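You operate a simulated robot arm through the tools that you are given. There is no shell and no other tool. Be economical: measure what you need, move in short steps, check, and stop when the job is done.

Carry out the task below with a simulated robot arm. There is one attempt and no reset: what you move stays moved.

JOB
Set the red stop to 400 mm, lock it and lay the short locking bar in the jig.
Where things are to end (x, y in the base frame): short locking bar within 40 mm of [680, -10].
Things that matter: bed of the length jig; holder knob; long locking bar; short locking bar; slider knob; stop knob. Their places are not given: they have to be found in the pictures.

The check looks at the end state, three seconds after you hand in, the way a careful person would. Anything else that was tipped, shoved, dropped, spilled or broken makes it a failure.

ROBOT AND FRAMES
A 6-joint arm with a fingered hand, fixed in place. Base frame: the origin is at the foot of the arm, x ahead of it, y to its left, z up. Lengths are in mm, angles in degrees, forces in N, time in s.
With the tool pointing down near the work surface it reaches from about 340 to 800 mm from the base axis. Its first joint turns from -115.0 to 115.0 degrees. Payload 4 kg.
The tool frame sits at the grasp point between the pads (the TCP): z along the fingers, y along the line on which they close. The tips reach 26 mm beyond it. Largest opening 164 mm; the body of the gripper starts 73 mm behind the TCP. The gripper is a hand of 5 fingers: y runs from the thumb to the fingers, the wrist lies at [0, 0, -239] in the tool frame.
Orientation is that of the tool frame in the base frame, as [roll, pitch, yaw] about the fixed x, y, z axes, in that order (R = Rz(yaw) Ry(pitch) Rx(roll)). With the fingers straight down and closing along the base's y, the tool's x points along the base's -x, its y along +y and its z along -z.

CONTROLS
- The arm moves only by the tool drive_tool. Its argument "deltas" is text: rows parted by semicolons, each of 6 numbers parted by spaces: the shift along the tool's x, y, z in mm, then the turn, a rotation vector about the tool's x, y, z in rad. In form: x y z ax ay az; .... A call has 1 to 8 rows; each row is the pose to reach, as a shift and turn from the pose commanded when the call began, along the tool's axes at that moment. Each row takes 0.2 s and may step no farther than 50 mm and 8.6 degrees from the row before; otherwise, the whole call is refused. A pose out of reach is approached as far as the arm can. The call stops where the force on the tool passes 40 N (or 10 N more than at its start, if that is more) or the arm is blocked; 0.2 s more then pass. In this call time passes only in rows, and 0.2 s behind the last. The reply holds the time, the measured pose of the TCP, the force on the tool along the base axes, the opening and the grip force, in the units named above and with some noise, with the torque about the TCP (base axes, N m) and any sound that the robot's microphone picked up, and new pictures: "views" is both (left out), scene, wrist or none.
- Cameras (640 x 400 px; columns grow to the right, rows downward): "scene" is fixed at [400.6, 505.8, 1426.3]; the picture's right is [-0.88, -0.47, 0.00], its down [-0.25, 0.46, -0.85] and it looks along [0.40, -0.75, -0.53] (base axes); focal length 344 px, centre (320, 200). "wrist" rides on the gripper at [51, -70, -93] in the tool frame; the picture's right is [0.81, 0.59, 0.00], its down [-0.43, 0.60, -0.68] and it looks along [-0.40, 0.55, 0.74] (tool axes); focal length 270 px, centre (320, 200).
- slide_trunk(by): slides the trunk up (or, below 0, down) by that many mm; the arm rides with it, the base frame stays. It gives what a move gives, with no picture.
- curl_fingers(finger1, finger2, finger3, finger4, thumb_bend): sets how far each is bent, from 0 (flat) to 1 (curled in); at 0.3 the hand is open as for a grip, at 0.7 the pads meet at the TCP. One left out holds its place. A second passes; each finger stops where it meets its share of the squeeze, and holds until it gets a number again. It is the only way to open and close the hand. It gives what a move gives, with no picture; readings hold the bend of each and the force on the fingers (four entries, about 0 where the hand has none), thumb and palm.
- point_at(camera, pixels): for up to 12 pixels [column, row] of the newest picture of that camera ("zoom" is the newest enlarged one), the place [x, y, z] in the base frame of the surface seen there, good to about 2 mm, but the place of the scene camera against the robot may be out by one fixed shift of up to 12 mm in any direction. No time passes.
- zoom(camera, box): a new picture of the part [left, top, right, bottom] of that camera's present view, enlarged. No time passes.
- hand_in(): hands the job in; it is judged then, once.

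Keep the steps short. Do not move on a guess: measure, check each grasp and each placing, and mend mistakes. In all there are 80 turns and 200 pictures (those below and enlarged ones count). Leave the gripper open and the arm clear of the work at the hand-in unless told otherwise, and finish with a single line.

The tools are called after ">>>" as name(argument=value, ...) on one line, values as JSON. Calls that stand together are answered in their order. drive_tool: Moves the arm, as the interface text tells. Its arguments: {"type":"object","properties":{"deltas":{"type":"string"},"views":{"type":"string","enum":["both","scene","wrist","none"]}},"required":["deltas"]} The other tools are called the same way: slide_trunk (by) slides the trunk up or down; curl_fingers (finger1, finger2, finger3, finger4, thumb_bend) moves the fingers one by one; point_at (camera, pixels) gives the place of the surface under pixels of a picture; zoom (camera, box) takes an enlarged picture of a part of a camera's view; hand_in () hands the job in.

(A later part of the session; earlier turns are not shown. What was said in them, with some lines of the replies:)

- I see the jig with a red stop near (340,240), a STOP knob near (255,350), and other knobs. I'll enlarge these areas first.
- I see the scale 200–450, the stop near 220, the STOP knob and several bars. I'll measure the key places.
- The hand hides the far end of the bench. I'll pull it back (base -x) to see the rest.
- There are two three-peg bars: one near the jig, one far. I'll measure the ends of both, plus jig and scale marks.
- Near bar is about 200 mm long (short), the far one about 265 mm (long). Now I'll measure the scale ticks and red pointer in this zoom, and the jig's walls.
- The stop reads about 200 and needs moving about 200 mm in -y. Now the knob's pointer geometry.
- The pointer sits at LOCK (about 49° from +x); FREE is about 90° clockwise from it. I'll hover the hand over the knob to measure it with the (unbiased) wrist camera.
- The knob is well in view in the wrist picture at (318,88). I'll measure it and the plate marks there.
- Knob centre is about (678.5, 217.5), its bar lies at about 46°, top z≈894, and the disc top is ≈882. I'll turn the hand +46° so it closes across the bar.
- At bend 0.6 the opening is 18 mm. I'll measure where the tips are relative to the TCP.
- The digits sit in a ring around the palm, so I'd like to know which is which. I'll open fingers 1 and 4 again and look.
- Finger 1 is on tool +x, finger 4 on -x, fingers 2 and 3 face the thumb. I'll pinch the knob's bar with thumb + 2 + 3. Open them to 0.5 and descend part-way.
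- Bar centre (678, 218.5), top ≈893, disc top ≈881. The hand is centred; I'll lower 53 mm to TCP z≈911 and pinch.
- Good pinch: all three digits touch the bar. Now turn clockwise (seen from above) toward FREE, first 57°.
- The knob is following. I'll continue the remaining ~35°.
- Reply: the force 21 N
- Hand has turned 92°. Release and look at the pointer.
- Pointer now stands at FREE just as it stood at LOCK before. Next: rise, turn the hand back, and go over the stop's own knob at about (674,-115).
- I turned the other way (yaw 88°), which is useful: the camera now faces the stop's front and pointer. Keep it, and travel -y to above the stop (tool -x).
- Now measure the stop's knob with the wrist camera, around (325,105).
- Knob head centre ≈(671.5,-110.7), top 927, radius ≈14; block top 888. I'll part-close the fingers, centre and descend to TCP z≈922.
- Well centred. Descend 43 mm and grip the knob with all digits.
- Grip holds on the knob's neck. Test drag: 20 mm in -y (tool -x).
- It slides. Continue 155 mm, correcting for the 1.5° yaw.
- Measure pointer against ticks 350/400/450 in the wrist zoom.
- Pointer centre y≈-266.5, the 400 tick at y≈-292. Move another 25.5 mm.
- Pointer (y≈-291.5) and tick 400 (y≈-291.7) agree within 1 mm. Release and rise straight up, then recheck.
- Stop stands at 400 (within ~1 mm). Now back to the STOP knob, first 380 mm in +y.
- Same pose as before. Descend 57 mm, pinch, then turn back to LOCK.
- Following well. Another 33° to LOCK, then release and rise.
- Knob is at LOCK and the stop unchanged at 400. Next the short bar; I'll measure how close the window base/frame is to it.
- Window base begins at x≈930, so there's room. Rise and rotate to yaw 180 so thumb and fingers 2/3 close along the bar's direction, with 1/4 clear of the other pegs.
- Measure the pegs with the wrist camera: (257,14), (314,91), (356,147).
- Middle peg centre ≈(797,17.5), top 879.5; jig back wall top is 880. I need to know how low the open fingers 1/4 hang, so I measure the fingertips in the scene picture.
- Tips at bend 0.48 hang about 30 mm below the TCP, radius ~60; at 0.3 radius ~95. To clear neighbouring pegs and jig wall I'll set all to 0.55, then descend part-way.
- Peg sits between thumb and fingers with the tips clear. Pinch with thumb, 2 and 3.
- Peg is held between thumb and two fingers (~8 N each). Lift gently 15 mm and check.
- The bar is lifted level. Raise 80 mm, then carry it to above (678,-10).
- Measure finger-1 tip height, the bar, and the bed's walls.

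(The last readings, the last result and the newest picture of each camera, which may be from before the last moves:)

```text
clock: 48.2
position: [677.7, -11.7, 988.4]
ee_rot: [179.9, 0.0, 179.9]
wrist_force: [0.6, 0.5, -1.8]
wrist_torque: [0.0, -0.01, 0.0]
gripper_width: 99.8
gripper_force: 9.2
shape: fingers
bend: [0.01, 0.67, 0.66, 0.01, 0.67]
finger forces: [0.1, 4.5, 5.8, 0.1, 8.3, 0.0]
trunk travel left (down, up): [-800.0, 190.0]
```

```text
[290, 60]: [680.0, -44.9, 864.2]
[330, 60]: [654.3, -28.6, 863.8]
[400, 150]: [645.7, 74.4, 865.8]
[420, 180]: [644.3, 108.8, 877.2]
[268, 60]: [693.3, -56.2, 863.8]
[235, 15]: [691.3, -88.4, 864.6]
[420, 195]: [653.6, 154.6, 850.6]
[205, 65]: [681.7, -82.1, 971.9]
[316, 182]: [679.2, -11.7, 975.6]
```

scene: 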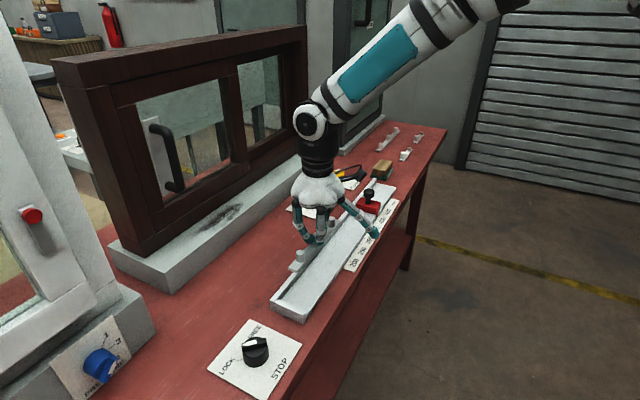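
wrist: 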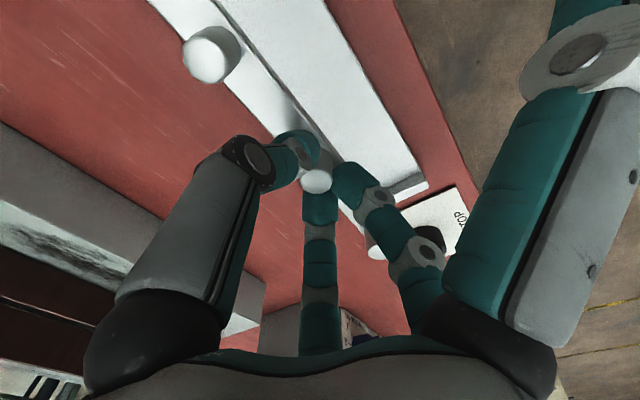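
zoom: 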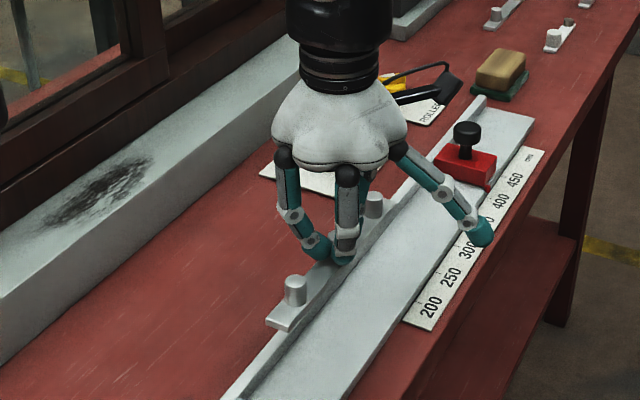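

Bed floor z≈864; the bar's underside is ≈949.5, so ~85 mm to go. Raised fingers 1/4 will clear the wall. Lower 80 mm first.

>>> drive_tool(deltas="0 0 25 0 0 0; 0 0 50 0 0 0; 0 0 70 0 0 0; 0 0 80 0 0 0", views="both")

>>> zoom(camera="scene", box=[230, 180, 390, 320])

```text
clock: 49.2
position: [678.5, -11.9, 907.5]
ee_rot: [180.0, -0.1, -179.9]
wrist_force: [-0.3, -1.2, -0.7]
wrist_torque: [-0.03, 0.0, 0.04]
gripper_width: 100.4
gripper_force: 9.7
shape: fingers
bend: [0.01, 0.67, 0.66, 0.01, 0.67]
finger forces: [0.0, 4.4, 5.8, 0.0, 8.3, 0.0]
trunk travel left (down, up): [-800.0, 190.0]
```

scene: 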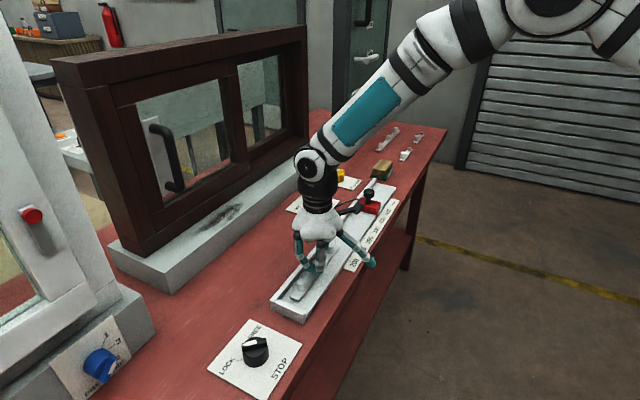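
wrist: 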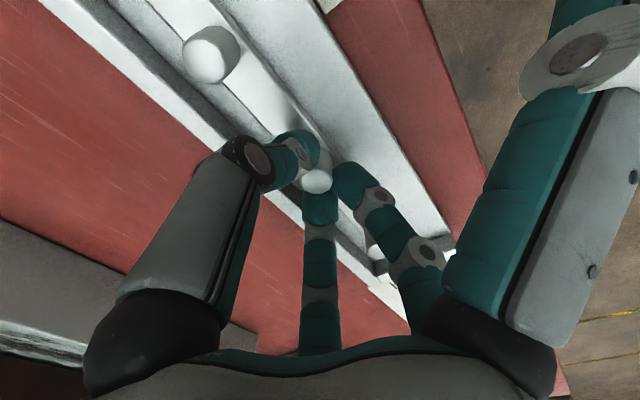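

```text
2.86 times, centred on (310, 250) of scene
```

zoom: 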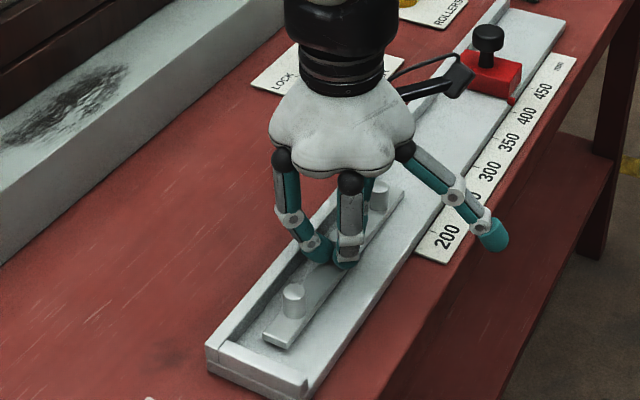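

The bar is over the bed, between the walls. Lower in 1.5 mm steps until it touches.

>>> drive_tool(deltas="0 0 2 0 0 0; 0 0 3.5 0 0 0; 0 0 5 0 0 0; 0 0 6 0 0 0", views="none")

>>> zoom(camera="scene", box=[260, 220, 360, 320])

```text
clock: 50.2
position: [679.0, -11.2, 904.7]
ee_rot: [179.9, 0.2, -180.0]
wrist_force: [-1.3, -1.1, 18.4]
wrist_torque: [-0.08, 0.03, -0.01]
gripper_width: 100.0
gripper_force: 14.0
shape: fingers
bend: [0.01, 0.67, 0.66, 0.01, 0.67]
finger forces: [0.0, 7.1, 8.1, 0.1, 13.0, 0.0]
trunk travel left (down, up): [-800.0, 190.0]
```

```text
4.00 times, centred on (310, 270) of scene
```

zoom: 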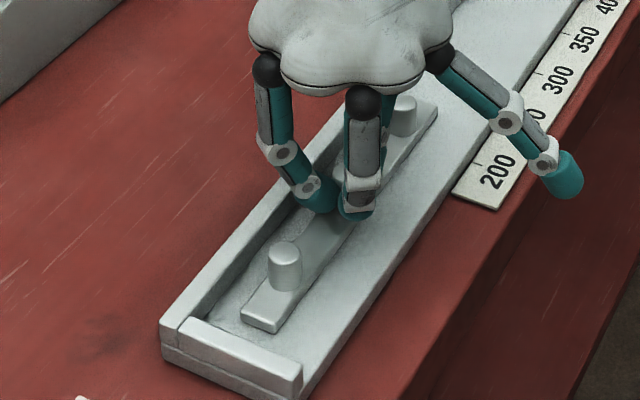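

The bar rests on the floor (18 N push). Ease off 2 mm, then open.

>>> drive_tool(deltas="0 0 -2.5 0 0 0", views="none")

>>> curl_fingers(finger2=0.55, finger3=0.55, thumb_bend=0.55)

>>> drive_tool(deltas="0 0 -15 0 0 0; 0 0 -35 0 0 0; 0 0 -70 0 0 0; 0 0 -110 0 0 0", views="both")

>>> zoom(camera="scene", box=[250, 200, 370, 330])

```text
clock: 50.6
position: [677.6, -11.4, 905.4]
ee_rot: [180.0, 0.1, -180.0]
wrist_force: [2.6, -0.4, 9.3]
wrist_torque: [-0.03, -0.05, -0.01]
gripper_width: 100.4
gripper_force: 12.6
shape: fingers
bend: [0.01, 0.67, 0.66, 0.01, 0.67]
finger forces: [0.0, 5.6, 7.6, 0.1, 11.2, 0.0]
trunk travel left (down, up): [-800.0, 190.0]
```

```text
clock: 51.6
position: [677.7, -11.3, 905.1]
ee_rot: [180.0, 0.0, -180.0]
wrist_force: [-0.1, 3.1, 10.3]
wrist_torque: [-0.22, 0.0, -0.02]
gripper_width: 99.1
gripper_force: 5.0
shape: fingers
bend: [0.01, 0.55, 0.55, 0.01, 0.57]
finger forces: [0.0, 0.1, 0.3, 0.0, 9.7, 0.1]
trunk travel left (down, up): [-800.0, 190.0]
```

```text
clock: 52.6
position: [676.5, -11.0, 1013.7]
ee_rot: [-180.0, -0.1, 180.0]
wrist_force: [-0.5, -0.4, 0.6]
wrist_torque: [-0.01, -0.01, 0.0]
gripper_width: 99.3
gripper_force: 0.2
shape: fingers
bend: [0.01, 0.55, 0.55, 0.01, 0.55]
finger forces: [0.0, 0.0, 0.0, 0.0, 0.0, 0.0]
trunk travel left (down, up): [-800.0, 190.0]
```

scene: 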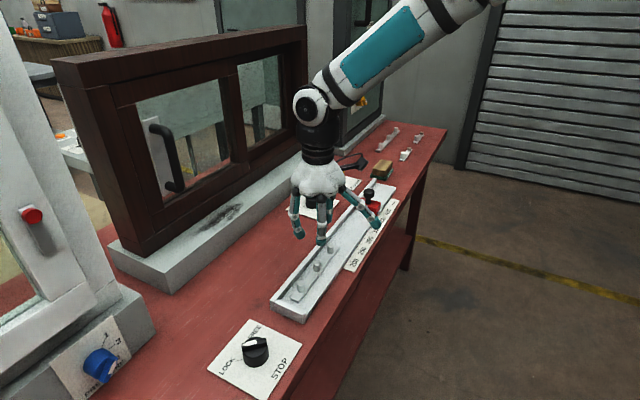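
wrist: 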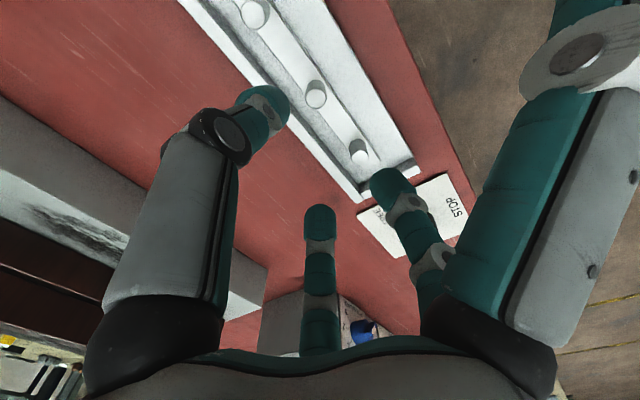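

```text
3.08 times, centred on (310, 265) of scene
```

zoom: 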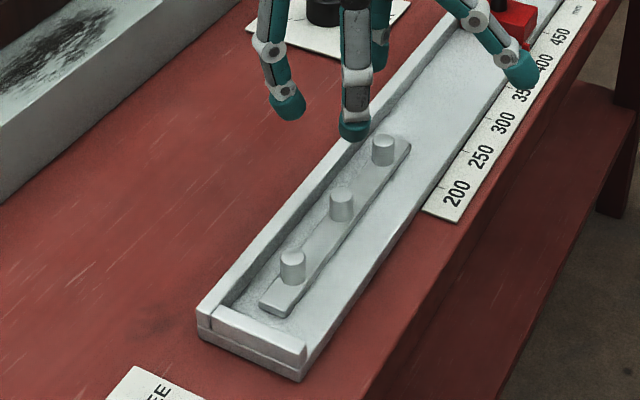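

The bar lies flat in the bed. Measure its pegs, open the hand and retreat.

>>> point_at(camera="wrist", pixels=[[255, 14], [317, 94], [360, 152]])

>>> drive_tool(deltas="0 0 -45 0 0 0; 0 0 -90 0 0 0; 45 0 -110 0 0 0; 90 0 -120 0 0 0; 135 0 -130 0 0 0; 180 0 -140 0 0 0; 220 0 -150 0 0 0; 260 0 -150 0 0 0", views="none")

>>> curl_fingers(finger1=0.3, finger2=0.3, finger3=0.3, finger4=0.3, thumb_bend=0.3)

>>> zoom(camera="scene", box=[200, 120, 440, 400])

>>> zoom(camera="scene", box=[345, 190, 409, 230])

>>> zoom(camera="scene", box=[180, 300, 340, 400])

```text
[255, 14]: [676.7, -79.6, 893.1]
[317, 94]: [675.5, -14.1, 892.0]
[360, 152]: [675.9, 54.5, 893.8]
```

```text
clock: 54.4
position: [416.3, -10.8, 1166.1]
ee_rot: [-180.0, 0.0, 180.0]
wrist_force: [-0.2, 0.5, -0.1]
wrist_torque: [-0.02, -0.01, -0.03]
gripper_width: 99.5
gripper_force: 0.0
shape: fingers
bend: [0.01, 0.55, 0.55, 0.01, 0.55]
finger forces: [0.1, 0.1, 0.0, 0.1, 0.0, 0.1]
trunk travel left (down, up): [-800.0, 190.0]
```

```text
clock: 55.4
position: [417.1, -10.9, 1165.9]
ee_rot: [180.0, 0.0, 180.0]
wrist_force: [-0.5, -0.4, -0.1]
wrist_torque: [0.0, 0.02, 0.01]
gripper_width: 91.1
gripper_force: 0.1
shape: fingers
bend: [0.3, 0.3, 0.3, 0.3, 0.3]
finger forces: [0.0, 0.0, 0.1, 0.1, 0.0, 0.0]
trunk travel left (down, up): [-800.0, 190.0]
```

```text
1.43 times, centred on (320, 260) of scene
```

zoom: 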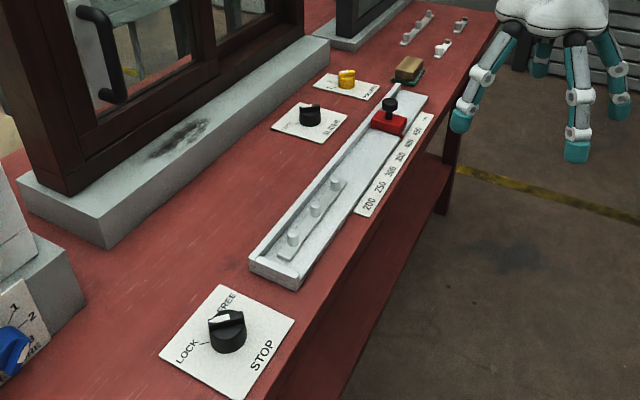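

```text
10.00 times, centred on (377, 210) of scene
```

zoom: 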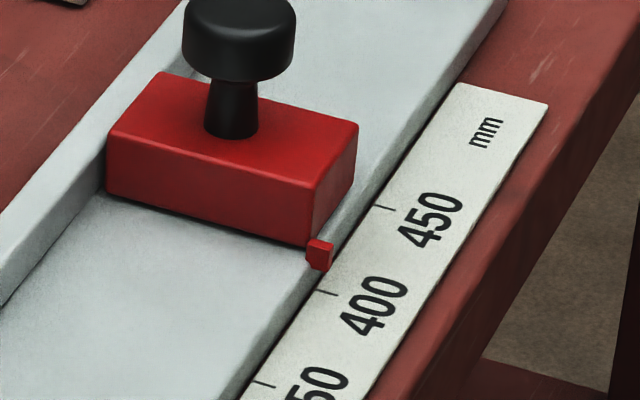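

```text
4.00 times, centred on (260, 350) of scene
```

zoom: 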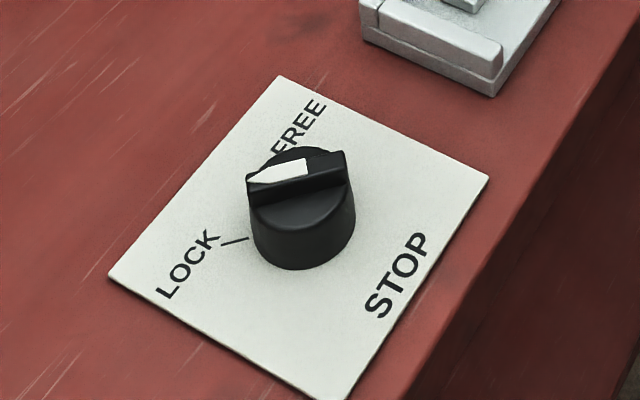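

The stop pointer is at 400. The STOP knob looks exactly as it did at LOCK at the start. The bar's centre is at about (676,-13), flat in the bed, and nothing else has moved. The hand is open and clear, so I'm handing in.

>>> hand_in()

```text
The job is handed in.
```

Red stop set to 400 mm (within about 1 mm), STOP knob turned back to LOCK, and the short locking bar laid flat in the jig at about [676, -13]; handed in with the hand open and clear, result not yet known.
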